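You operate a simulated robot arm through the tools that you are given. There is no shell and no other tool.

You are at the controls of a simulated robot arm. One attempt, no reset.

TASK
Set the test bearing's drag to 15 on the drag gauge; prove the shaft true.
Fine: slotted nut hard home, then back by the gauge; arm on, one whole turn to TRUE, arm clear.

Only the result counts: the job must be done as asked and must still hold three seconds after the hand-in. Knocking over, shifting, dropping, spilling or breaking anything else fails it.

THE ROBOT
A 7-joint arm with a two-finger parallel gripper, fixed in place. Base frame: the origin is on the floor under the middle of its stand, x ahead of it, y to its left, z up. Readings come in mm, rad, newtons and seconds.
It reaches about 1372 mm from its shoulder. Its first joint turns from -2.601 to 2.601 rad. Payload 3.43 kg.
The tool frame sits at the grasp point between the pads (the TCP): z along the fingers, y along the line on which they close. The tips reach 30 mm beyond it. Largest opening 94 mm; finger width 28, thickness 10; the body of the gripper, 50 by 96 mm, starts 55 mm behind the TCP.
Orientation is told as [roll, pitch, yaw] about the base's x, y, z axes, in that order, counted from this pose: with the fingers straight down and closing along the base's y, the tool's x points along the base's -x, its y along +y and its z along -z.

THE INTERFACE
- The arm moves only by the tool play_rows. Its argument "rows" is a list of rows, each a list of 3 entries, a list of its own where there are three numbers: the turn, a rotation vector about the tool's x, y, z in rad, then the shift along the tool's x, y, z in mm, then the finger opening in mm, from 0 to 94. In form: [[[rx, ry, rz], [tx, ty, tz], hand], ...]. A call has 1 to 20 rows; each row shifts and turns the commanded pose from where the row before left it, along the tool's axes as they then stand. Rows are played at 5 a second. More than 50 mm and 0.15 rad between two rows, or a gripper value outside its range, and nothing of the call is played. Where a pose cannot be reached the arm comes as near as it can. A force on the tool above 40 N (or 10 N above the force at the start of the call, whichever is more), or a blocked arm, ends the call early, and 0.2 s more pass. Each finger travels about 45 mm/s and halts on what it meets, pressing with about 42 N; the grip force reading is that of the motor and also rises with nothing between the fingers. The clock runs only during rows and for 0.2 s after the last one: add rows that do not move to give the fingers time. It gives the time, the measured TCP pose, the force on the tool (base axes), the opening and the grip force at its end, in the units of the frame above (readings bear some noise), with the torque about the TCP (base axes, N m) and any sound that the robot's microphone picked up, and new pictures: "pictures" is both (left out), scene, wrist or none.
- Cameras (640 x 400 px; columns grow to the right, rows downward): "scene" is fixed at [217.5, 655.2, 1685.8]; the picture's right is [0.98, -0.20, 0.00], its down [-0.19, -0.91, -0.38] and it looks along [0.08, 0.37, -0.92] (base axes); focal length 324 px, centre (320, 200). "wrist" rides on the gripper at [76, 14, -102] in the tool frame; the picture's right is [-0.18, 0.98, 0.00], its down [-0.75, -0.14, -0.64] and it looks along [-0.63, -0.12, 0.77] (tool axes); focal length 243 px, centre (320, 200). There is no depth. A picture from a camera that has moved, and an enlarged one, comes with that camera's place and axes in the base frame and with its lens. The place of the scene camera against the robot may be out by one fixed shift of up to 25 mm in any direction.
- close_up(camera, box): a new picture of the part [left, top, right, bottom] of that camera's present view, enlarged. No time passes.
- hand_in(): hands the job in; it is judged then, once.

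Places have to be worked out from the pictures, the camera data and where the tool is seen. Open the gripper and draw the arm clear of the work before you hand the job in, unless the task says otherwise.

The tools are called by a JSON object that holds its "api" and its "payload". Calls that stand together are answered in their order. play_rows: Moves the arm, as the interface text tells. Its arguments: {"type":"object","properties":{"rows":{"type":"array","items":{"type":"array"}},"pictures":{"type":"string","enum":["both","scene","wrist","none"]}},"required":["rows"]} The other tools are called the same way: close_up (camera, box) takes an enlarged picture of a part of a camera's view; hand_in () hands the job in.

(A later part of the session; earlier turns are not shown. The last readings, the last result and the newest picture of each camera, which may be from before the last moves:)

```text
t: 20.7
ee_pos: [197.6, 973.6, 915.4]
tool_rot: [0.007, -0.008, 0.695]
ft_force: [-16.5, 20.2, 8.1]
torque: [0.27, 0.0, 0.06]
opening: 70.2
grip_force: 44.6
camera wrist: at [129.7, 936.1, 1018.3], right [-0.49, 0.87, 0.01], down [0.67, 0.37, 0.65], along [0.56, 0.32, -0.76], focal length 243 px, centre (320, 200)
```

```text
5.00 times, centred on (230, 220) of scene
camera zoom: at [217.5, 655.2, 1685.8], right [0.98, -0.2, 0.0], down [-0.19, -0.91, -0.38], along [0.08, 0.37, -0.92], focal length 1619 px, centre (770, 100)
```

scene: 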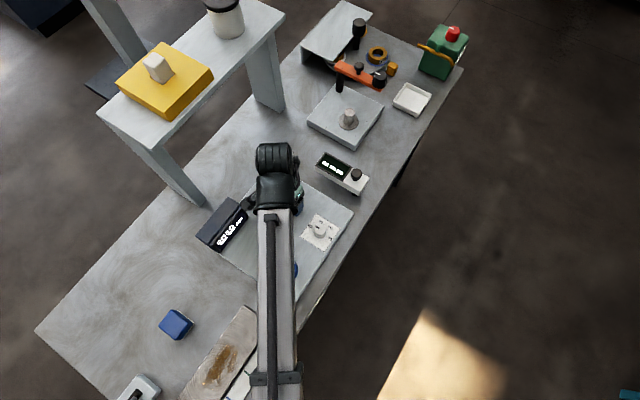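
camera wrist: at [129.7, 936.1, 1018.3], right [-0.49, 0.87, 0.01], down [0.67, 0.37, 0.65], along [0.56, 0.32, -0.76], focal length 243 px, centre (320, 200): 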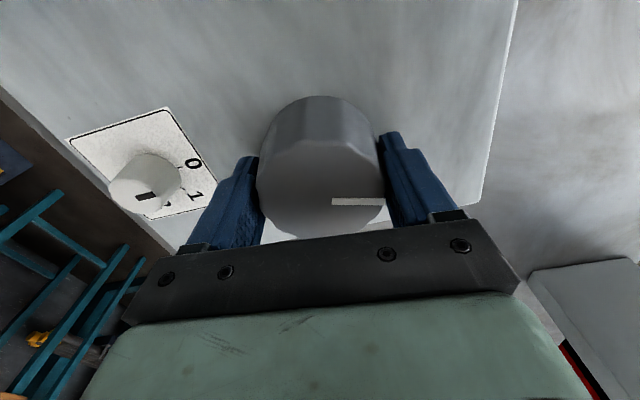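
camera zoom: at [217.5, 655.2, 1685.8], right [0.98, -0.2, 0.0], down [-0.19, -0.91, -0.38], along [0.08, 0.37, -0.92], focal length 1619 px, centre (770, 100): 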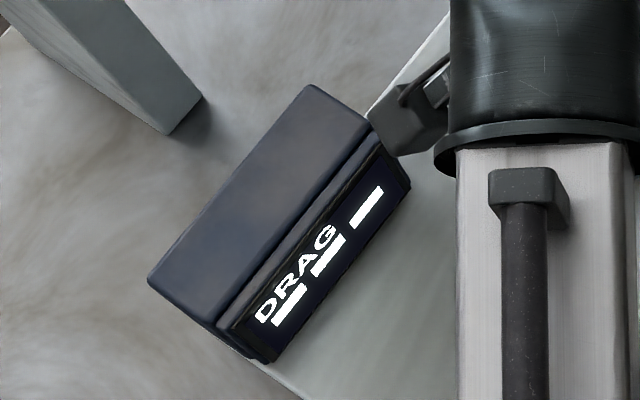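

The knob turns freely with the gripper; a side force of ~25 N built up, implying my grip is a few mm off-axis along the tool's −x. I re-grip shifted by −4 mm and turn further clockwise.

{"api": "play_rows", "payload": {"rows": [[[0, 0, 0], [0, 0, 0], 85], [[0, 0, 0], [-4, 0, 0], 85], [[0, 0, 0], [0, 0, 0], 50], [[0, 0, 0], [0, 0, 0], 50], [[0, 0, 0], [0, 0, 0], 50], [[0, 0, 0.1], [0, 0, 0], 50], [[0, 0, 0.1], [0, 0, 0], 50], [[0, 0, 0.1], [0, 0, 0], 50], [[0, 0, 0], [0, 0, 0], 50]]}}

{"api": "close_up", "payload": {"camera": "scene", "box": [190, 180, 270, 260]}}

```text
t: 22.7
ee_pos: [201.0, 974.5, 916.8]
tool_rot: [0.007, -0.004, 0.397]
ft_force: [-17.2, 21.9, 6.1]
torque: [0.35, -0.16, -0.08]
opening: 70.5
grip_force: 44.9
camera wrist: at [124.8, 959.6, 1018.0], right [-0.21, 0.98, 0.01], down [0.75, 0.16, 0.64], along [0.63, 0.14, -0.76], focal length 243 px, centre (320, 200)
```

scene: 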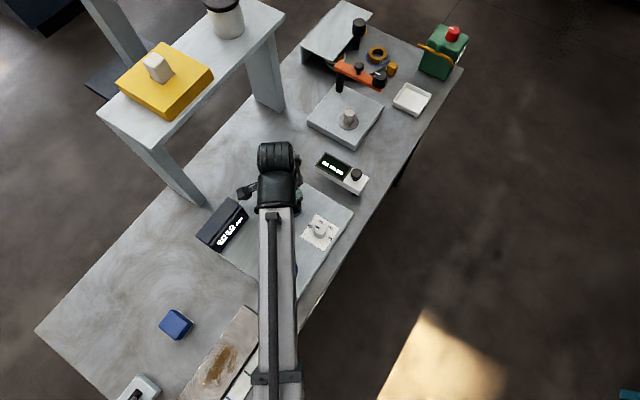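
wrist: 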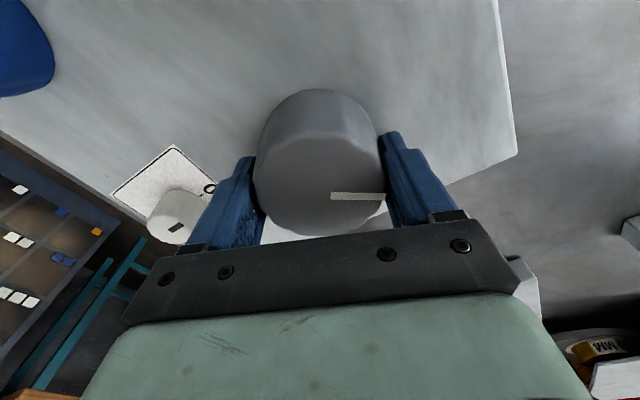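

```text
5.00 times, centred on (230, 220) of scene
camera zoom: at [217.5, 655.2, 1685.8], right [0.98, -0.2, 0.0], down [-0.19, -0.91, -0.38], along [0.08, 0.37, -0.92], focal length 1619 px, centre (770, 100)
```

zoom: 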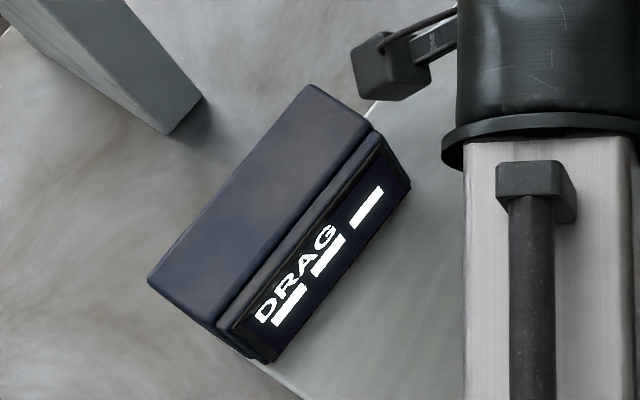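

Same side force appears and the DRAG panel is unchanged after 0.6 rad. I release to see the no-contact force, then re-grip and read it before turning, to learn where the offset comes from.

{"api": "play_rows", "payload": {"rows": [[[0, 0, 0], [0, 0, 0], 90], [[0, 0, 0], [0, 0, 0], 90], [[0, 0, 0], [0, 0, 0], 90]], "pictures": "wrist"}}

```text
t: 23.5
ee_pos: [202.0, 974.8, 914.0]
tool_rot: [0.003, -0.004, 0.397]
ft_force: [-0.7, -0.3, 1.2]
torque: [0.0, -0.03, -0.04]
opening: 90.1
grip_force: 0.0
camera wrist: at [126.1, 958.5, 1017.7], right [-0.21, 0.98, 0.0], down [0.75, 0.16, 0.64], along [0.63, 0.14, -0.76], focal length 243 px, centre (320, 200)
```

wrist: 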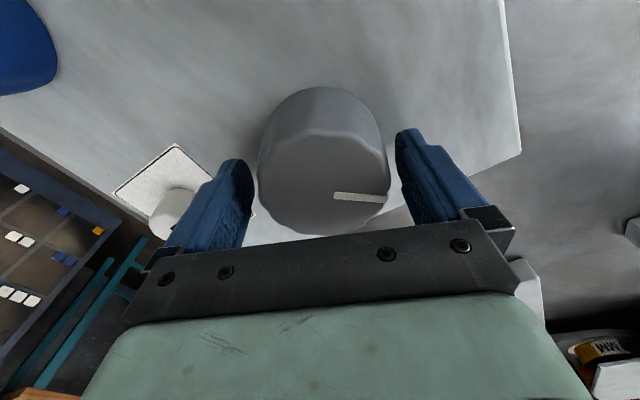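

Released, the force is zero, so the side load comes from gripping. I zoom in on the knob between the pads to measure its offset.

{"api": "close_up", "payload": {"camera": "wrist", "box": [225, 70, 425, 250]}}

```text
2.22 times, centred on (325, 160) of wrist
camera zoom: at [126.1, 958.5, 1017.7], right [-0.21, 0.98, 0.0], down [0.75, 0.16, 0.64], along [0.63, 0.14, -0.76], focal length 539 px, centre (309, 289)
```

zoom: 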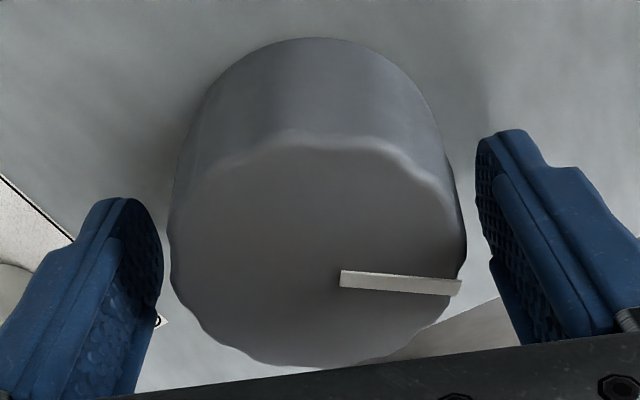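

Comparing views, the knob top sits near z≈914 and its axis near (199, 976), so I'm off about 2.5 mm along tool y. I correct, re-grip and read the force before turning.

{"api": "play_rows", "payload": {"rows": [[[0, 0, 0], [2.2, 2.5, 0], 90], [[0, 0, 0], [0, 0, 0], 50], [[0, 0, 0], [0, 0, 0], 50], [[0, 0, 0], [0, 0, 0], 50], [[0, 0, 0], [0, 0, 0], 50]], "pictures": "none"}}

```text
t: 24.7
ee_pos: [199.4, 976.9, 915.3]
tool_rot: [0.003, -0.003, 0.396]
ft_force: [2.8, -11.6, -1.8]
torque: [-0.42, -0.19, 0.04]
opening: 70.0
grip_force: 44.8
```

The side force is now −11 N, so I overshot by about 0.8 mm; I ease back 0.8 mm while holding and continue clockwise 0.6 rad.

{"api": "play_rows", "payload": {"rows": [[[0, 0, 0], [0, -0.8, 0], 50], [[0, 0, 0.1], [0, 0, 0], 50], [[0, 0, 0.1], [0, 0, 0], 50], [[0, 0, 0.1], [0, 0, 0], 50], [[0, 0, 0.1], [0, 0, 0], 50], [[0, 0, 0.1], [0, 0, 0], 50], [[0, 0, 0.1], [0, 0, 0], 50], [[0, 0, 0], [0, 0, 0], 50]]}}

{"api": "close_up", "payload": {"camera": "scene", "box": [190, 180, 270, 260]}}

```text
t: 26.5
ee_pos: [198.8, 975.0, 915.1]
tool_rot: [0.007, 0.001, -0.205]
ft_force: [3.8, -13.7, -15.6]
torque: [-0.61, -0.72, 0.05]
opening: 70.2
grip_force: 45.7
camera wrist: at [127.7, 1004.6, 1018.0], right [0.38, 0.93, 0.0], down [0.71, -0.29, 0.64], along [0.59, -0.24, -0.77], focal length 243 px, centre (320, 200)
```

scene: 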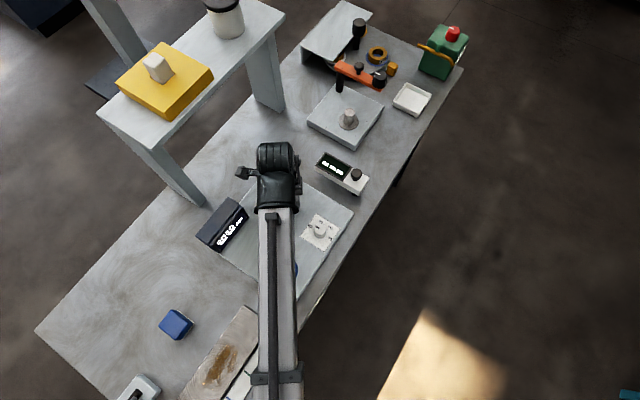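
wrist: 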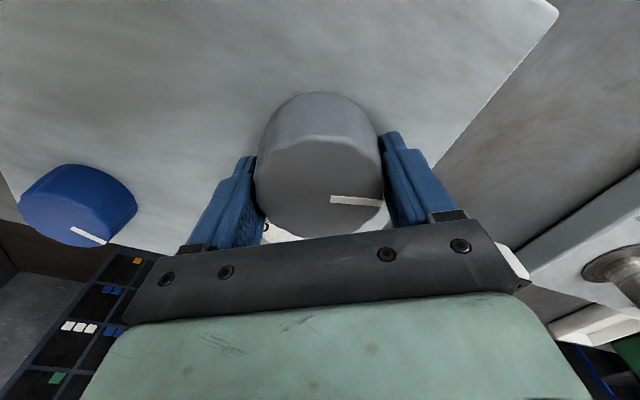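

```text
5.00 times, centred on (230, 220) of scene
camera zoom: at [217.5, 655.2, 1685.8], right [0.98, -0.2, 0.0], down [-0.19, -0.91, -0.38], along [0.08, 0.37, -0.92], focal length 1619 px, centre (770, 100)
```

zoom: 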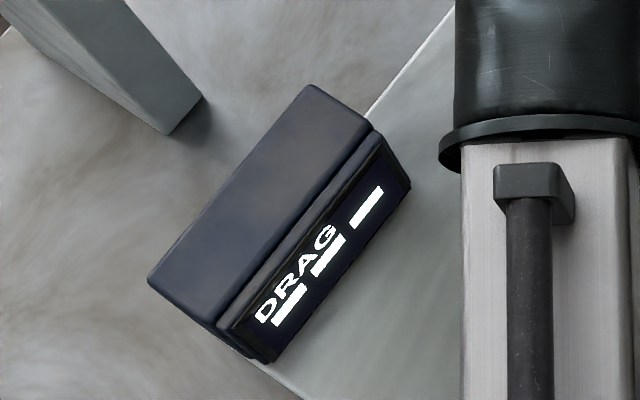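

The grey knob spins freely (almost no torque) through 1.2 rad with no change on DRAG. I release it, rise, and move over the blue scalloped knob to try that one.

{"api": "play_rows", "payload": {"rows": [[[0, 0, 0], [0, 0, 0], 94], [[0, 0, 0], [0, 0, 0], 94], [[0, 0, 0], [0, 0, -30], 94], [[0, 0, 0], [0, 0, -30], 94], [[0, 0, -0.15], [0, 0, -20], 94], [[0, 0, -0.15], [0, 0, -20], 94], [[0, 0, -0.15], [0, 0, -20], 94], [[0, 0, -0.15], [0, 0, -20], 94], [[0, 0, -0.15], [0, 0, 0], 94], [[0, 0, -0.15], [0, 0, 0], 94], [[0, 0, -0.15], [0, 0, 0], 94], [[0, 0, -0.15], [0, 0, 0], 94], [[0, 0, 0], [32, -13, 0], 94], [[0, 0, 0], [32, -13, 0], 94], [[0, 0, 0], [32, -13, 0], 94], [[0, 0, 0], [32, -13, 0], 94], [[0, 0, 0], [32, -13, 0], 94], [[0, 0, 0], [0, 0, 0], 94]]}}

```text
t: 30.3
ee_pos: [167.7, 804.0, 1055.6]
tool_rot: [0.003, -0.007, 0.997]
ft_force: [0.0, 0.1, 0.1]
torque: [0.01, 0.01, 0.01]
opening: 93.9
grip_force: 0.0
camera wrist: at [114.7, 747.4, 1156.7], right [-0.72, 0.69, 0.0], down [0.53, 0.55, 0.65], along [0.44, 0.47, -0.76], focal length 243 px, centre (320, 200)
```

scene: 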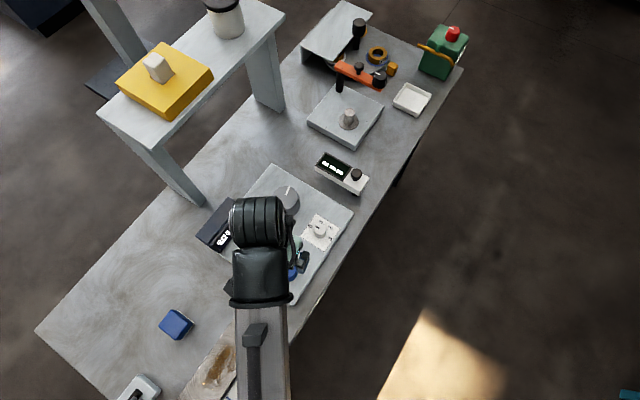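
wrist: 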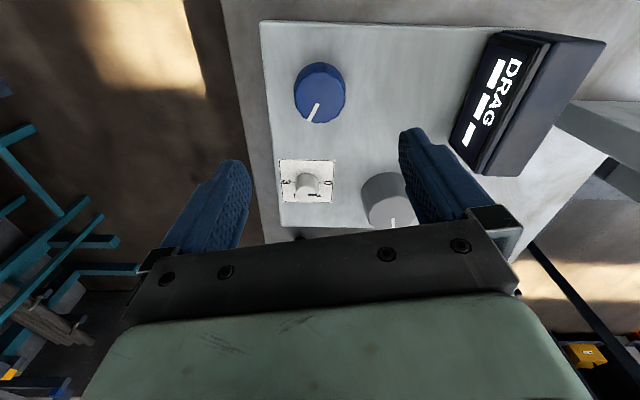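

The DRAG panel and blue knob are both visible here. I zoom to measure the blue knob's centre.

{"api": "close_up", "payload": {"camera": "wrist", "box": [260, 40, 380, 140]}}

{"api": "close_up", "payload": {"camera": "wrist", "box": [250, 130, 440, 250]}}

```text
4.00 times, centred on (320, 90) of wrist
camera zoom: at [114.7, 747.4, 1156.7], right [-0.72, 0.69, 0.0], down [0.53, 0.55, 0.65], along [0.44, 0.47, -0.76], focal length 970 px, centre (320, 640)
```

zoom: 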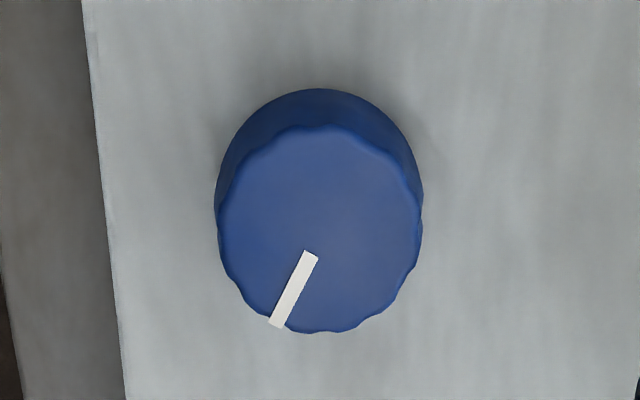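

```text
3.33 times, centred on (345, 190) of wrist
camera zoom: at [114.7, 747.4, 1156.7], right [-0.72, 0.69, 0.0], down [0.53, 0.55, 0.65], along [0.44, 0.47, -0.76], focal length 809 px, centre (237, 233)
```

zoom: 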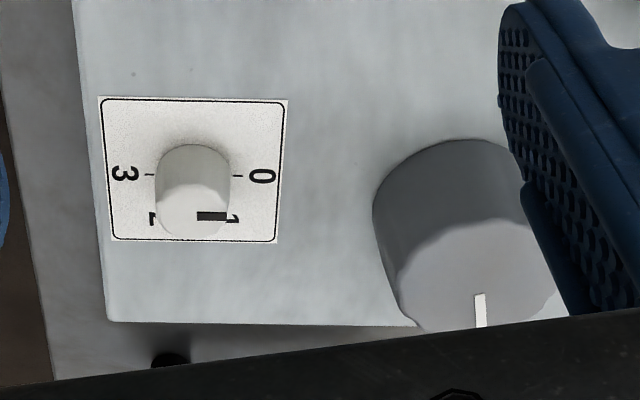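

Blue knob centre works out at about (167.8, 802.5), top z≈905, ~52 mm across. I align and descend to just above it.

{"api": "play_rows", "payload": {"rows": [[[0, 0, 0], [1.2, -0.9, 0], 94], [[0, 0, 0], [0, 0, 35], 94], [[0, 0, 0], [0, 0, 35], 94], [[0, 0, 0], [0, 0, 30], 94], [[0, 0, 0], [0, 0, 0], 94]], "pictures": "wrist"}}

{"api": "close_up", "payload": {"camera": "wrist", "box": [230, 60, 410, 220]}}

```text
t: 31.5
ee_pos: [169.1, 804.2, 951.6]
tool_rot: [0.003, -0.007, 0.997]
ft_force: [0.5, -0.3, 0.6]
torque: [0.03, -0.01, -0.02]
opening: 94.1
grip_force: 0.2
camera wrist: at [114.9, 748.0, 1054.2], right [-0.72, 0.69, 0.0], down [0.53, 0.55, 0.65], along [0.44, 0.47, -0.76], focal length 243 px, centre (320, 200)
```

wrist: 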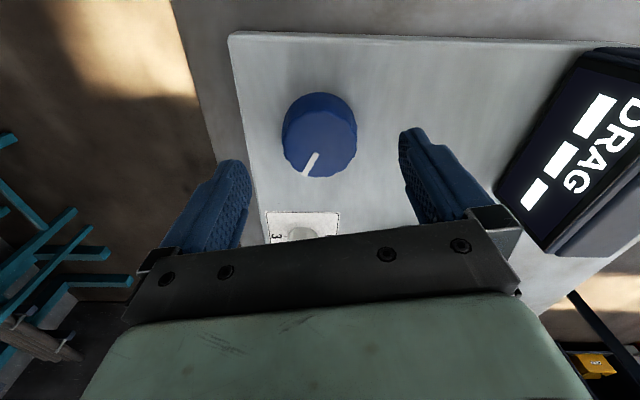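

```text
2.50 times, centred on (320, 140) of wrist
camera zoom: at [114.9, 748.0, 1054.2], right [-0.72, 0.69, 0.0], down [0.53, 0.55, 0.65], along [0.44, 0.47, -0.76], focal length 606 px, centre (320, 350)
```

zoom: 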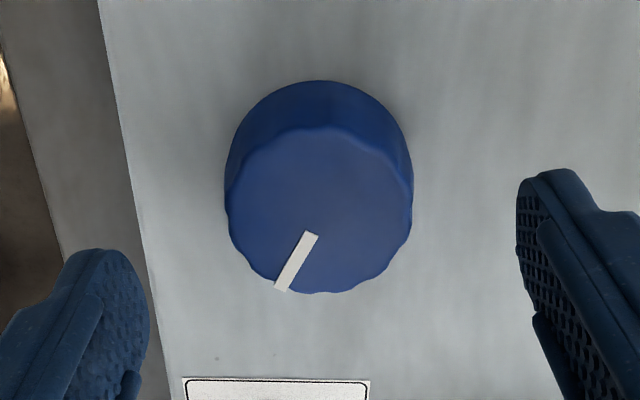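

The blue knob is centred within about 1 mm. I descend to z≈908 and close on it.

{"api": "play_rows", "payload": {"rows": [[[0, 0, 0], [0.8, -0.5, 15], 94], [[0, 0, 0], [0, 0, 15], 94], [[0, 0, 0], [0, 0, 13], 94], [[0, 0, 0], [0, 0, 0], 94], [[0, 0, 0], [0, 0, 0], 60], [[0, 0, 0], [0, 0, 0], 40], [[0, 0, 0], [0, 0, 0], 40], [[0, 0, 0], [0, 0, 0], 40]]}}

```text
t: 33.3
ee_pos: [167.8, 802.9, 911.2]
tool_rot: [0.001, -0.004, 0.996]
ft_force: [-4.8, 2.4, -0.4]
torque: [0.14, 0.14, -0.01]
opening: 53.7
grip_force: 42.5
camera wrist: at [114.9, 746.9, 1014.0], right [-0.73, 0.69, 0.0], down [0.53, 0.55, 0.65], along [0.44, 0.47, -0.76], focal length 243 px, centre (320, 200)
```

scene: 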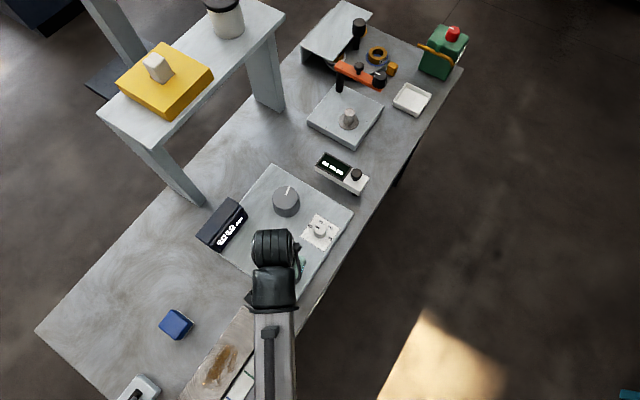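
wrist: 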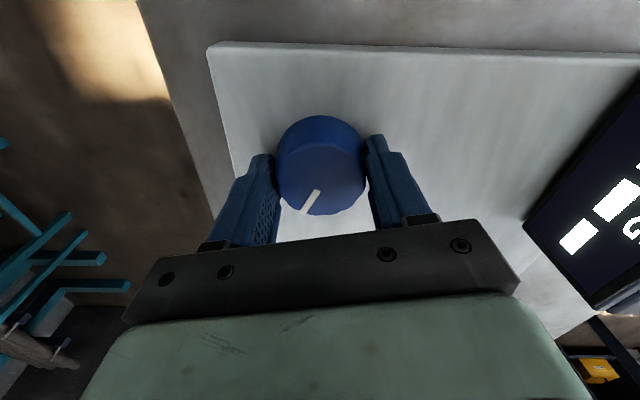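

Good grip at 54 mm with low side force. I turn clockwise 0.3 rad and check the panel and the torque.

{"api": "play_rows", "payload": {"rows": [[[0, 0, 0.1], [0, 0, 0], 40], [[0, 0, 0.1], [0, 0, 0], 40], [[0, 0, 0.1], [0, 0, 0], 40], [[0, 0, 0], [0, 0, 0], 40]]}}

{"api": "close_up", "payload": {"camera": "scene", "box": [190, 180, 270, 260]}}

```text
t: 34.3
ee_pos: [168.4, 804.4, 912.2]
tool_rot: [0.003, -0.005, 0.695]
ft_force: [-8.1, 5.9, 5.6]
torque: [-0.25, -0.67, 0.02]
opening: 53.5
grip_force: 44.9
camera wrist: at [99.9, 765.7, 1014.0], right [-0.49, 0.87, 0.0], down [0.67, 0.37, 0.65], along [0.56, 0.32, -0.76], focal length 243 px, centre (320, 200)
```

scene: 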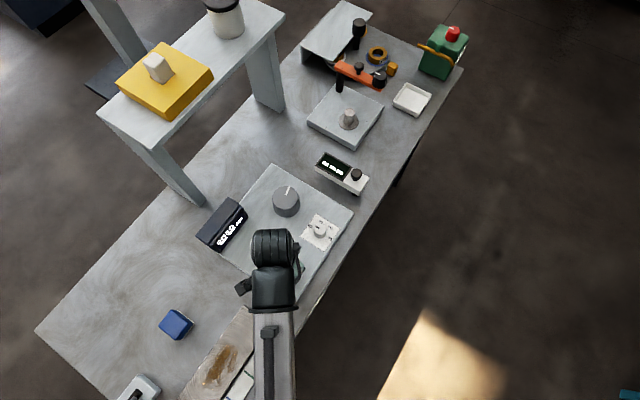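
wrist: 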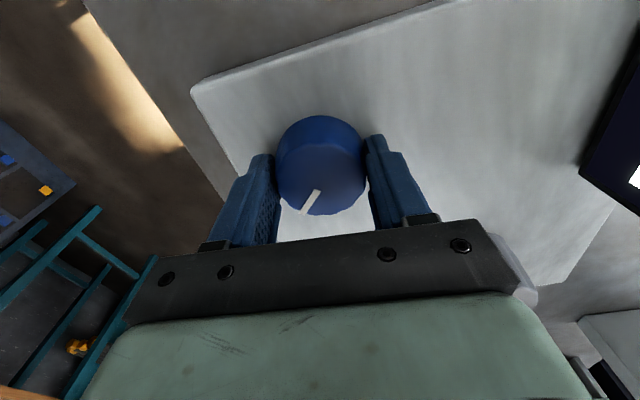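

```text
5.00 times, centred on (230, 220) of scene
camera zoom: at [217.5, 655.2, 1685.8], right [0.98, -0.2, 0.0], down [-0.19, -0.91, -0.38], along [0.08, 0.37, -0.92], focal length 1619 px, centre (770, 100)
```

zoom: 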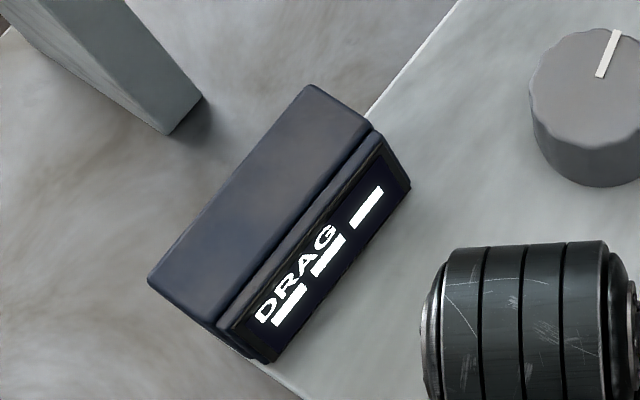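

Blue also turns freely with no change yet. I keep turning it clockwise toward a possible stop, watching the torque.

{"api": "play_rows", "payload": {"rows": [[[0, 0, 0.15], [0, 0, 0], 40], [[0, 0, 0.15], [0, 0, 0], 40], [[0, 0, 0.15], [0, 0, 0], 40], [[0, 0, 0.15], [0, 0, 0], 40], [[0, 0, 0.15], [0, 0, 0], 40], [[0, 0, 0.15], [0, 0, 0], 40], [[0, 0, 0], [0, 0, 0], 40]]}}

{"api": "close_up", "payload": {"camera": "scene", "box": [190, 180, 270, 260]}}

```text
t: 35.9
ee_pos: [167.2, 805.6, 910.0]
tool_rot: [0.011, 0.001, -0.205]
ft_force: [-11.2, 30.3, 1.6]
torque: [-0.01, -0.03, 0.09]
opening: 53.3
grip_force: 45.0
camera wrist: at [95.3, 835.0, 1014.5], right [0.38, 0.92, 0.01], down [0.71, -0.3, 0.64], along [0.6, -0.24, -0.77], focal length 243 px, centre (320, 200)
```

scene: 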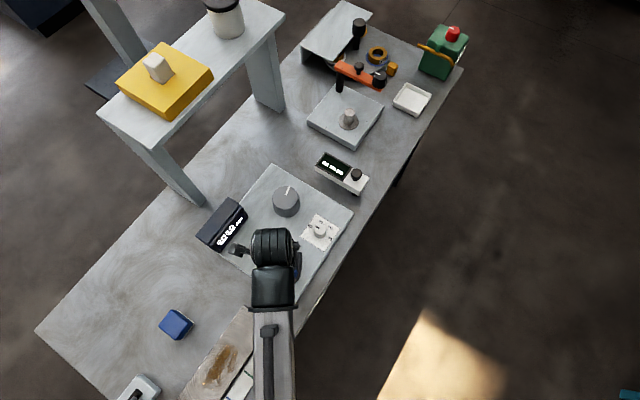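
wrist: 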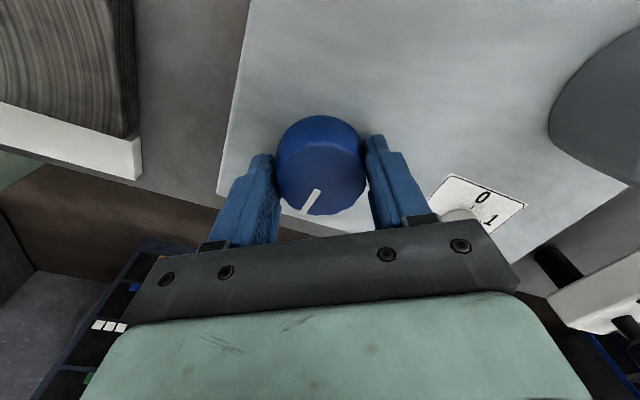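

```text
5.00 times, centred on (230, 220) of scene
camera zoom: at [217.5, 655.2, 1685.8], right [0.98, -0.2, 0.0], down [-0.19, -0.91, -0.38], along [0.08, 0.37, -0.92], focal length 1619 px, centre (770, 100)
```

zoom: 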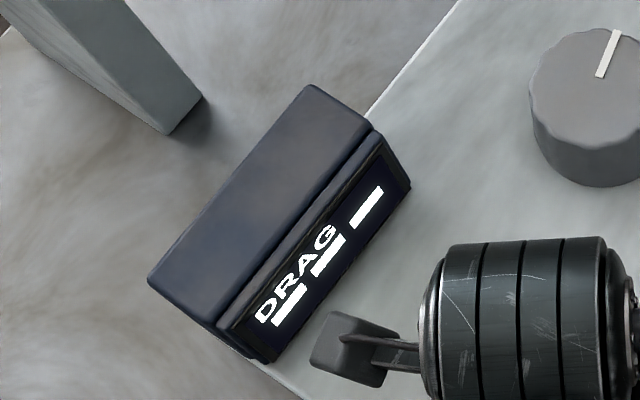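

Side force grew to 30 N along tool +y, so the axis lies about 2 mm that way; I shift +2 mm and keep turning blue clockwise.

{"api": "play_rows", "payload": {"rows": [[[0, 0, 0], [0, 2, 0], 40], [[0, 0, 0.15], [0, 0, 0], 40], [[0, 0, 0.15], [0, 0, 0], 40], [[0, 0, 0.15], [0, 0, 0], 40], [[0, 0, 0.15], [0, 0, 0], 40], [[0, 0, 0.15], [0, 0, 0], 40], [[0, 0, 0.15], [0, 0, 0], 40], [[0, 0, 0], [0, 0, 0], 40]]}}

{"api": "close_up", "payload": {"camera": "scene", "box": [190, 180, 270, 260]}}

```text
t: 37.7
ee_pos: [168.0, 808.2, 912.1]
tool_rot: [0.01, 0.008, -1.105]
ft_force: [1.4, 33.5, 10.9]
torque: [0.05, -0.21, 0.04]
opening: 53.1
grip_force: 44.3
camera wrist: at [146.7, 881.3, 1015.3], right [0.96, 0.28, 0.01], down [0.21, -0.75, 0.63], along [0.18, -0.61, -0.77], focal length 243 px, centre (320, 200)
```

scene: 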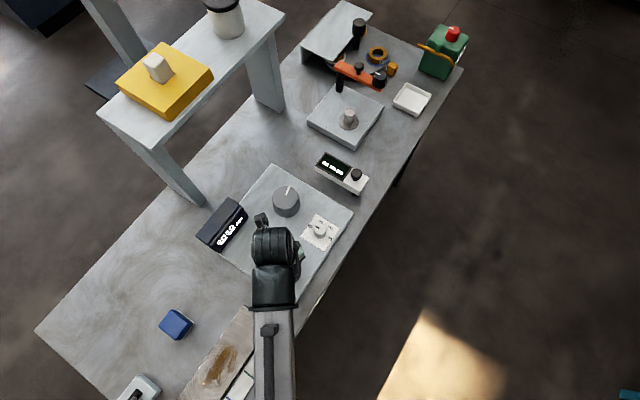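
wrist: 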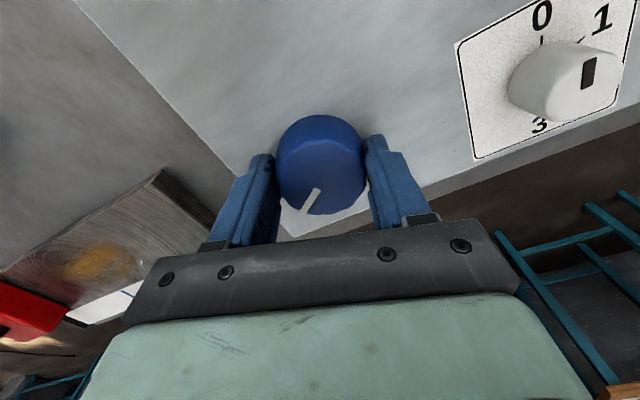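

```text
5.00 times, centred on (230, 220) of scene
camera zoom: at [217.5, 655.2, 1685.8], right [0.98, -0.2, 0.0], down [-0.19, -0.91, -0.38], along [0.08, 0.37, -0.92], focal length 1619 px, centre (770, 100)
```

zoom: 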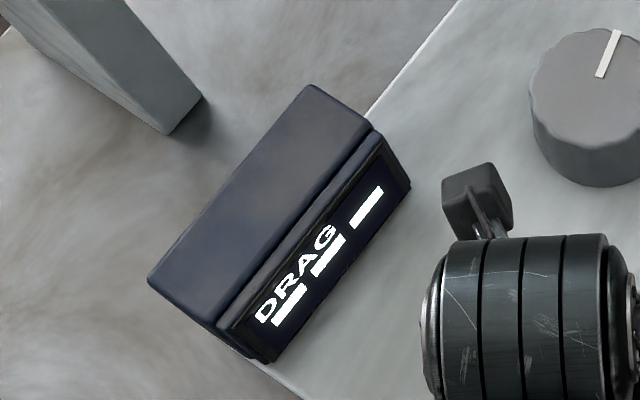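

The force pattern matches a 2 mm grip offset along tool x, putting the blue axis at about (168.9, 804.6). I open, rotate back to yaw ~1.0 for another clockwise stroke.

{"api": "play_rows", "payload": {"rows": [[[0, 0, 0], [0, 0, 0], 80], [[0, 0, 0], [0, 0, 0], 80], [[0, 0, -0.15], [0, 0, 0], 80], [[0, 0, -0.15], [0, 0, 0], 80], [[0, 0, -0.15], [0, 0, 0], 80], [[0, 0, -0.15], [0, 0, 0], 80], [[0, 0, -0.15], [0, 0, 0], 80], [[0, 0, -0.15], [0, 0, 0], 80], [[0, 0, -0.15], [0, 0, 0], 80], [[0, 0, -0.15], [0, 0, 0], 80], [[0, 0, -0.15], [0, 0, 0], 80], [[0, 0, -0.15], [0, 0, 0], 80], [[0, 0, -0.15], [0, 0, 0], 80], [[0, 0, -0.15], [0, 0, 0], 80], [[0, 0, -0.15], [0, 0, 0], 80], [[0, 0, -0.15], [0, 0, 0], 80], [[0, 0, 0], [0, 0, 0], 80]], "pictures": "wrist"}}

```text
t: 41.3
ee_pos: [167.6, 805.7, 910.9]
tool_rot: [0.002, -0.008, 0.998]
ft_force: [-0.1, -0.4, 0.1]
torque: [0.04, -0.03, 0.0]
opening: 80.1
grip_force: 0.1
camera wrist: at [114.0, 750.1, 1013.5], right [-0.73, 0.69, 0.0], down [0.53, 0.55, 0.65], along [0.44, 0.47, -0.76], focal length 243 px, centre (320, 200)
```

wrist: 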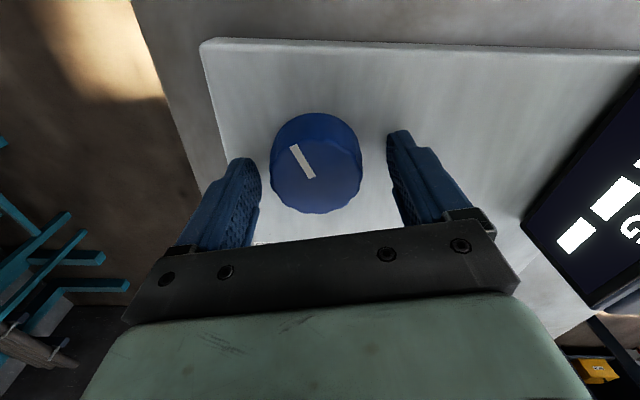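

I shift −1.7 mm along tool y, grip, and make a full clockwise stroke of 2.1 rad.

{"api": "play_rows", "payload": {"rows": [[[0, 0, 0], [0.2, -1.7, 0], 60], [[0, 0, 0], [0, 0, 0], 40], [[0, 0, 0], [0, 0, 0], 40], [[0, 0, 0.15], [0, 0, 0], 40], [[0, 0, 0.15], [0, 0, 0], 40], [[0, 0, 0.15], [0, 0, 0], 40], [[0, 0, 0.15], [0, 0, 0], 40], [[0, 0, 0.15], [0, 0, 0], 40], [[0, 0, 0.15], [0, 0, 0], 40], [[0, 0, 0.15], [0, 0, 0], 40], [[0, 0, 0.15], [0, 0, 0], 40], [[0, 0, 0.15], [0, 0, 0], 40], [[0, 0, 0.15], [0, 0, 0], 40], [[0, 0, 0.15], [0, 0, 0], 40], [[0, 0, 0.15], [0, 0, 0], 40], [[0, 0, 0.15], [0, 0, 0], 40], [[0, 0, 0.15], [0, 0, 0], 40], [[0, 0, 0], [0, 0, 0], 40]]}}

{"api": "close_up", "payload": {"camera": "scene", "box": [190, 180, 270, 260]}}

```text
t: 45.1
ee_pos: [168.4, 806.4, 912.8]
tool_rot: [0.003, 0.006, -1.105]
ft_force: [11.2, 13.5, 7.9]
torque: [0.37, -0.46, 1.11]
opening: 54.7
grip_force: 45.4
camera wrist: at [147.9, 880.0, 1015.1], right [0.96, 0.28, 0.01], down [0.21, -0.74, 0.64], along [0.18, -0.61, -0.77], focal length 243 px, centre (320, 200)
```

scene: 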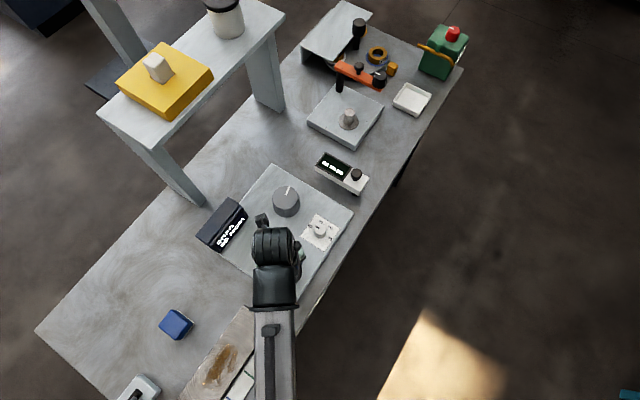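
wrist: 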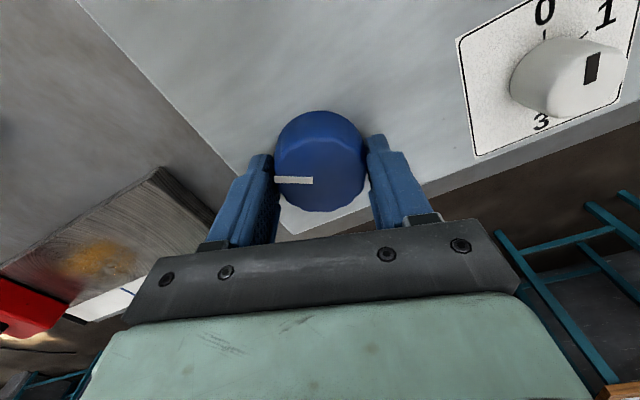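

```text
5.00 times, centred on (230, 220) of scene
camera zoom: at [217.5, 655.2, 1685.8], right [0.98, -0.2, 0.0], down [-0.19, -0.91, -0.38], along [0.08, 0.37, -0.92], focal length 1619 px, centre (770, 100)
```

zoom: 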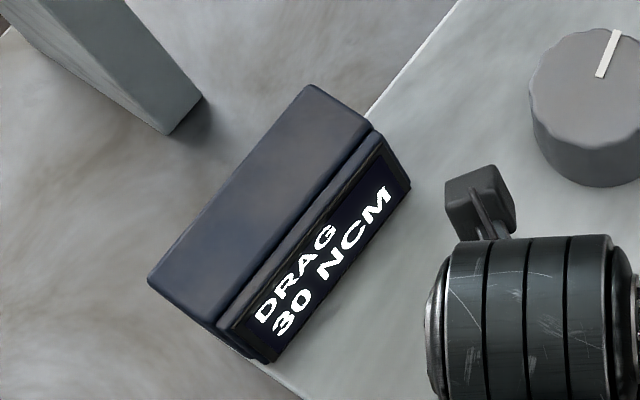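

DRAG now reads 30 NCM with 1.1 N·m at the stop: blue is the slotted nut and it is hard home. I back it off counter-clockwise in small steps, reading the gauge each time.

{"api": "play_rows", "payload": {"rows": [[[0, 0, -0.06], [0, 0, 0], 40], [[0, 0, -0.04], [0, 0, 0], 40], [[0, 0, 0], [0, 0, 0], 40]], "pictures": "wrist"}}

{"api": "close_up", "payload": {"camera": "scene", "box": [190, 180, 270, 260]}}

```text
t: 45.9
ee_pos: [170.2, 806.6, 912.6]
tool_rot: [0.007, 0.005, -1.005]
ft_force: [10.8, 20.2, 9.4]
torque: [-0.18, -0.4, 0.02]
opening: 54.6
grip_force: 45.4
camera wrist: at [140.6, 877.3, 1015.2], right [0.93, 0.37, 0.01], down [0.28, -0.72, 0.64], along [0.24, -0.59, -0.77], focal length 243 px, centre (320, 200)
```

wrist: 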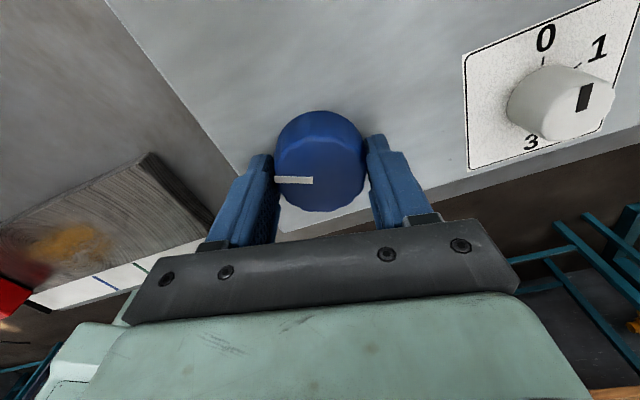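

```text
5.00 times, centred on (230, 220) of scene
camera zoom: at [217.5, 655.2, 1685.8], right [0.98, -0.2, 0.0], down [-0.19, -0.91, -0.38], along [0.08, 0.37, -0.92], focal length 1619 px, centre (770, 100)
```

zoom: 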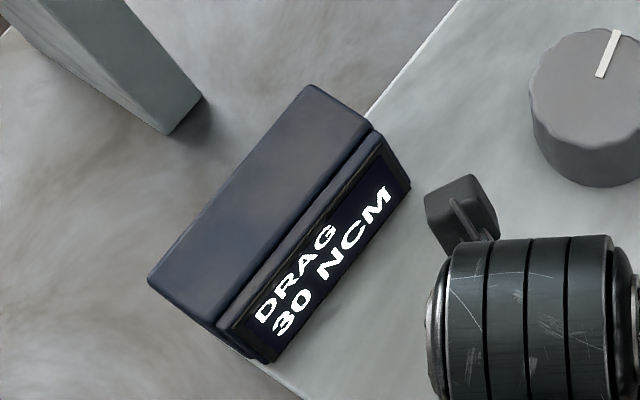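

Torque relaxed, gauge still 30. I continue counter-clockwise 0.1 rad more.

{"api": "play_rows", "payload": {"rows": [[[0, 0, -0.05], [0, 0, 0], 40], [[0, 0, -0.05], [0, 0, 0], 40], [[0, 0, 0], [0, 0, 0], 40]], "pictures": "none"}}

{"api": "close_up", "payload": {"camera": "scene", "box": [190, 180, 270, 260]}}

```text
t: 46.7
ee_pos: [168.9, 806.3, 912.5]
tool_rot: [0.009, 0.007, -0.901]
ft_force: [13.1, 22.7, 21.5]
torque: [0.17, -0.27, -0.01]
opening: 54.3
grip_force: 44.8
```

```text
5.00 times, centred on (230, 220) of scene
camera zoom: at [217.5, 655.2, 1685.8], right [0.98, -0.2, 0.0], down [-0.19, -0.91, -0.38], along [0.08, 0.37, -0.92], focal length 1619 px, centre (770, 100)
```

zoom: 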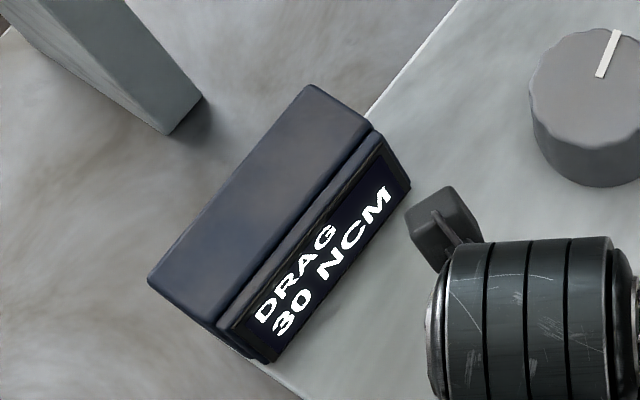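

Still 30; perhaps there is lash. Another 0.1 rad.

{"api": "play_rows", "payload": {"rows": [[[0, 0, -0.05], [0, 0, 0], 40], [[0, 0, -0.05], [0, 0, 0], 40], [[0, 0, 0], [0, 0, 0], 40]], "pictures": "wrist"}}

{"api": "close_up", "payload": {"camera": "scene", "box": [190, 180, 270, 260]}}

```text
t: 47.5
ee_pos: [170.4, 805.6, 911.6]
tool_rot: [0.012, 0.005, -0.803]
ft_force: [19.6, 25.3, 23.8]
torque: [0.48, -0.55, 0.0]
opening: 54.7
grip_force: 44.9
camera wrist: at [126.6, 869.4, 1015.1], right [0.83, 0.55, 0.01], down [0.42, -0.65, 0.64], along [0.36, -0.53, -0.77], focal length 243 px, centre (320, 200)
```

wrist: 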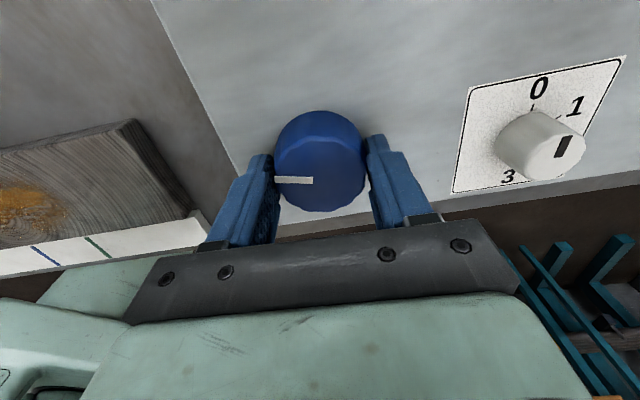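

```text
5.00 times, centred on (230, 220) of scene
camera zoom: at [217.5, 655.2, 1685.8], right [0.98, -0.2, 0.0], down [-0.19, -0.91, -0.38], along [0.08, 0.37, -0.92], focal length 1619 px, centre (770, 100)
```

zoom: 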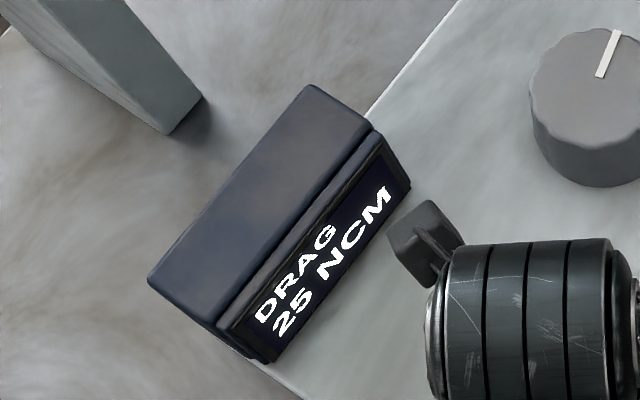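

The gauge now reads 25 and falls in steps. I ease the side load (tool +y 1.8 mm, up 1 mm) and back off another 0.06 rad.

{"api": "play_rows", "payload": {"rows": [[[0, 0, 0], [0.3, 1.8, -1], 40], [[0, 0, -0.03], [0, 0, 0], 40], [[0, 0, -0.03], [0, 0, 0], 40], [[0, 0, 0], [0, 0, 0], 40]], "pictures": "none"}}

{"api": "close_up", "payload": {"camera": "scene", "box": [190, 180, 270, 260]}}

```text
t: 48.5
ee_pos: [170.0, 807.2, 911.7]
tool_rot: [0.004, 0.003, -0.741]
ft_force: [9.6, 9.1, 8.4]
torque: [1.52, 0.0, -0.01]
opening: 54.5
grip_force: 45.1
```

```text
5.00 times, centred on (230, 220) of scene
camera zoom: at [217.5, 655.2, 1685.8], right [0.98, -0.2, 0.0], down [-0.19, -0.91, -0.38], along [0.08, 0.37, -0.92], focal length 1619 px, centre (770, 100)
```

zoom: 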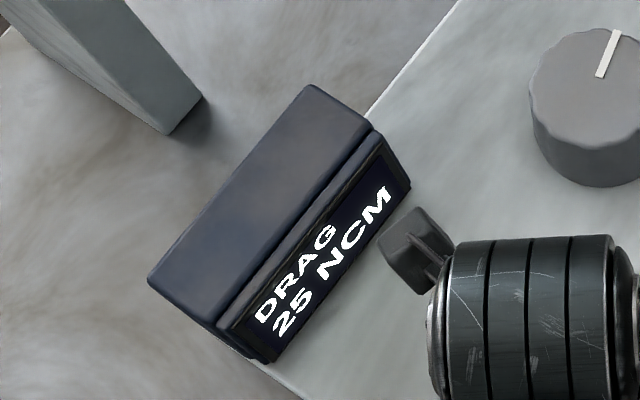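

Still 25 with low forces. I continue 0.08 rad.

{"api": "play_rows", "payload": {"rows": [[[0, 0, -0.04], [0, 0, 0], 40], [[0, 0, -0.04], [0, 0, 0], 40], [[0, 0, 0], [0, 0, 0], 40]], "pictures": "none"}}

{"api": "close_up", "payload": {"camera": "scene", "box": [190, 180, 270, 260]}}

```text
t: 49.3
ee_pos: [169.5, 806.6, 913.1]
tool_rot: [0.004, 0.002, -0.661]
ft_force: [-4.9, 6.9, -5.5]
torque: [0.44, -0.17, -0.01]
opening: 54.8
grip_force: 44.6
```

```text
5.00 times, centred on (230, 220) of scene
camera zoom: at [217.5, 655.2, 1685.8], right [0.98, -0.2, 0.0], down [-0.19, -0.91, -0.38], along [0.08, 0.37, -0.92], focal length 1619 px, centre (770, 100)
```

zoom: 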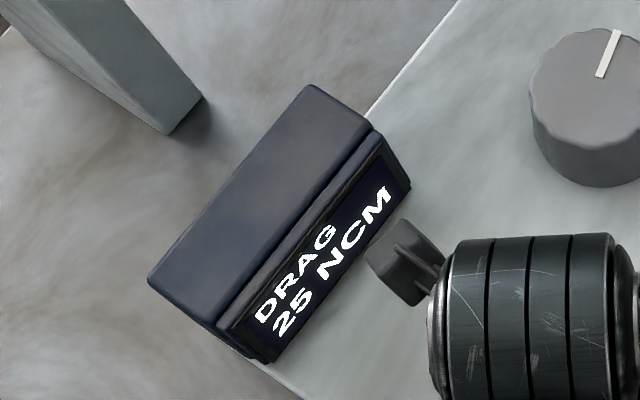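

Still 25. Another 0.08 rad counter-clockwise.

{"api": "play_rows", "payload": {"rows": [[[0, 0, -0.04], [0, 0, 0], 40], [[0, 0, -0.04], [0, 0, 0], 40], [[0, 0, 0], [0, 0, 0], 40]], "pictures": "none"}}

{"api": "close_up", "payload": {"camera": "scene", "box": [190, 180, 270, 260]}}

```text
t: 50.1
ee_pos: [170.7, 805.6, 914.1]
tool_rot: [0.004, 0.002, -0.583]
ft_force: [-4.8, -1.6, -9.3]
torque: [0.05, 1.12, 0.03]
opening: 54.2
grip_force: 45.2
```

```text
5.00 times, centred on (230, 220) of scene
camera zoom: at [217.5, 655.2, 1685.8], right [0.98, -0.2, 0.0], down [-0.19, -0.91, -0.38], along [0.08, 0.37, -0.92], focal length 1619 px, centre (770, 100)
```

zoom: 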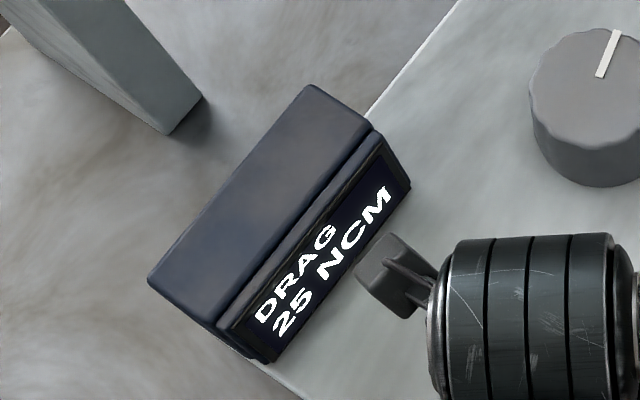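

Still 25; I take another 0.1 rad.

{"api": "play_rows", "payload": {"rows": [[[0, 0, -0.05], [0, 0, 0], 40], [[0, 0, -0.05], [0, 0, 0], 40], [[0, 0, 0], [0, 0, 0], 40]], "pictures": "none"}}

{"api": "close_up", "payload": {"camera": "scene", "box": [190, 180, 270, 260]}}

```text
t: 50.9
ee_pos: [169.1, 805.5, 912.2]
tool_rot: [0.004, 0.001, -0.482]
ft_force: [-8.3, -2.0, -13.2]
torque: [-0.28, 0.5, -0.01]
opening: 54.5
grip_force: 44.6
```

```text
5.00 times, centred on (230, 220) of scene
camera zoom: at [217.5, 655.2, 1685.8], right [0.98, -0.2, 0.0], down [-0.19, -0.91, -0.38], along [0.08, 0.37, -0.92], focal length 1619 px, centre (770, 100)
```

zoom: 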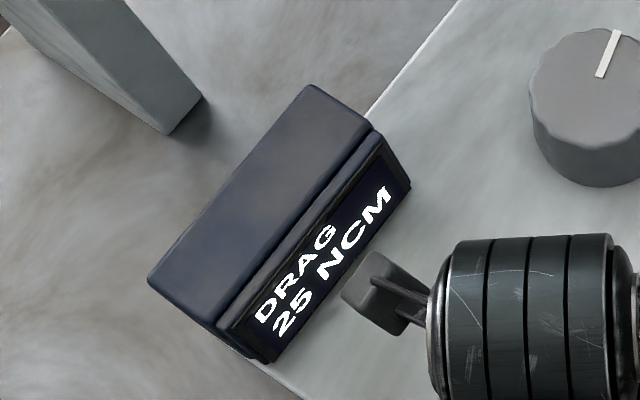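

Still 25. Another 0.1 rad.

{"api": "play_rows", "payload": {"rows": [[[0, 0, -0.05], [0, 0, 0], 40], [[0, 0, -0.05], [0, 0, 0], 40], [[0, 0, 0], [0, 0, 0], 40]], "pictures": "none"}}

{"api": "close_up", "payload": {"camera": "scene", "box": [190, 180, 270, 260]}}

```text
t: 51.7
ee_pos: [169.1, 805.4, 912.3]
tool_rot: [0.005, 0.001, -0.38]
ft_force: [-2.5, -4.2, -14.9]
torque: [-0.14, 0.42, 0.03]
opening: 54.3
grip_force: 45.2
```

```text
5.00 times, centred on (230, 220) of scene
camera zoom: at [217.5, 655.2, 1685.8], right [0.98, -0.2, 0.0], down [-0.19, -0.91, -0.38], along [0.08, 0.37, -0.92], focal length 1619 px, centre (770, 100)
```

zoom: 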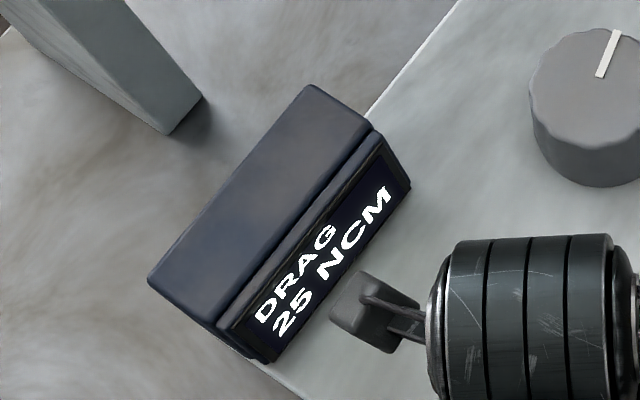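

Still 25. Next 0.1 rad, with a wrist picture to confirm the knob is following the fingers.

{"api": "play_rows", "payload": {"rows": [[[0, 0, -0.05], [0, 0, 0], 40], [[0, 0, -0.05], [0, 0, 0], 40], [[0, 0, 0], [0, 0, 0], 40]], "pictures": "wrist"}}

{"api": "close_up", "payload": {"camera": "scene", "box": [190, 180, 270, 260]}}

```text
t: 52.5
ee_pos: [168.2, 806.4, 912.2]
tool_rot: [0.004, -0.001, -0.284]
ft_force: [-7.7, -7.2, -22.3]
torque: [-0.12, -0.2, 0.0]
opening: 54.5
grip_force: 44.9
camera wrist: at [100.5, 840.7, 1014.8], right [0.45, 0.89, 0.0], down [0.68, -0.35, 0.64], along [0.57, -0.29, -0.77], focal length 243 px, centre (320, 200)
```

wrist: 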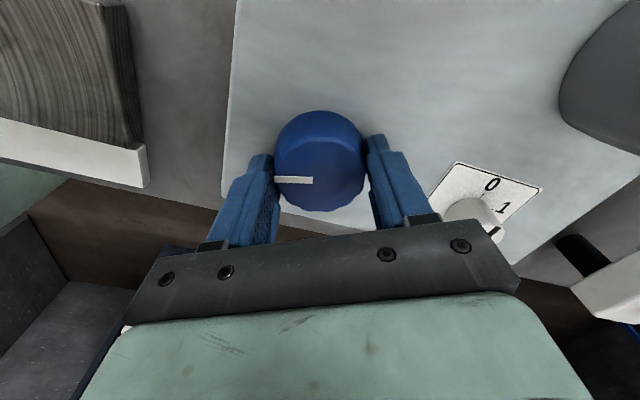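

```text
5.00 times, centred on (230, 220) of scene
camera zoom: at [217.5, 655.2, 1685.8], right [0.98, -0.2, 0.0], down [-0.19, -0.91, -0.38], along [0.08, 0.37, -0.92], focal length 1619 px, centre (770, 100)
```

zoom: 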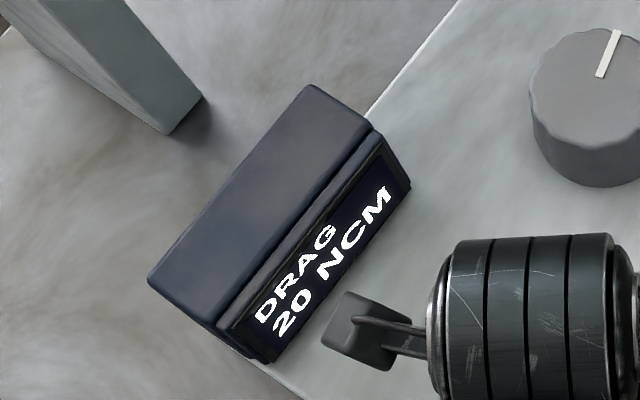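

Now 20. The steps are about 0.52 rad (30°) wide: 30→25 near −0.85, 25→20 near −0.33, so 15 should run from ≈0.19 to ≈0.71. I continue 0.5 rad and check.

{"api": "play_rows", "payload": {"rows": [[[0, 0, -0.1], [0, 0, 0.8], 40], [[0, 0, -0.1], [0, 0, 0], 40], [[0, 0, -0.1], [0, 0, 0], 40], [[0, 0, -0.1], [0, 0, 0], 40], [[0, 0, -0.1], [0, 0, 0], 40], [[0, 0, 0], [0, 0, 0], 40]], "pictures": "wrist"}}

{"api": "close_up", "payload": {"camera": "scene", "box": [190, 180, 270, 260]}}

```text
t: 53.9
ee_pos: [169.5, 805.6, 912.7]
tool_rot: [0.006, -0.003, 0.219]
ft_force: [-8.6, -14.5, -6.3]
torque: [0.01, 0.73, 0.0]
opening: 54.4
grip_force: 44.8
camera wrist: at [92.1, 803.1, 1014.6], right [-0.03, 1.0, 0.01], down [0.76, 0.02, 0.64], along [0.64, 0.03, -0.77], focal length 243 px, centre (320, 200)
```

wrist: 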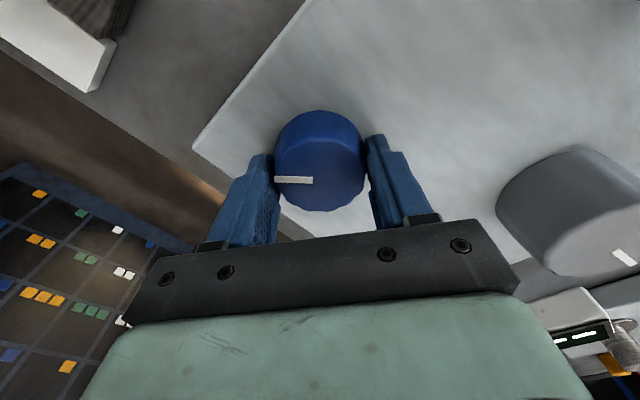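

```text
5.00 times, centred on (230, 220) of scene
camera zoom: at [217.5, 655.2, 1685.8], right [0.98, -0.2, 0.0], down [-0.19, -0.91, -0.38], along [0.08, 0.37, -0.92], focal length 1619 px, centre (770, 100)
```

zoom: 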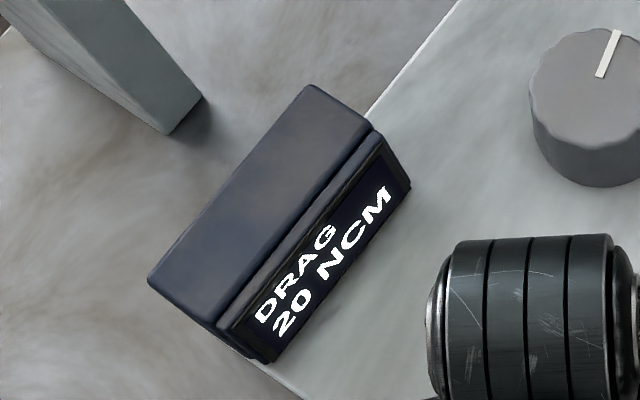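

Still 20 at yaw 0.22; I step 0.06 more to find the change to 15.

{"api": "play_rows", "payload": {"rows": [[[0, 0, -0.03], [0, 0, 0], 40], [[0, 0, -0.03], [0, 0, 0], 40], [[0, 0, 0], [0, 0, 0], 40]], "pictures": "none"}}

{"api": "close_up", "payload": {"camera": "scene", "box": [190, 180, 270, 260]}}

```text
t: 54.7
ee_pos: [170.2, 806.8, 912.5]
tool_rot: [0.005, -0.005, 0.279]
ft_force: [-5.1, -6.5, -5.5]
torque: [-0.89, 0.37, -0.01]
opening: 54.7
grip_force: 44.7
```

```text
5.00 times, centred on (230, 220) of scene
camera zoom: at [217.5, 655.2, 1685.8], right [0.98, -0.2, 0.0], down [-0.19, -0.91, -0.38], along [0.08, 0.37, -0.92], focal length 1619 px, centre (770, 100)
```

zoom: 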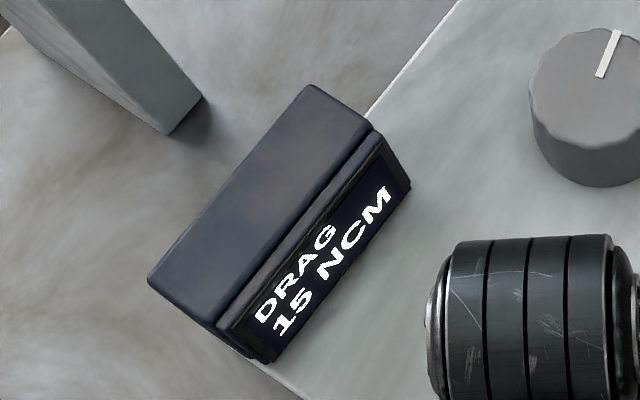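

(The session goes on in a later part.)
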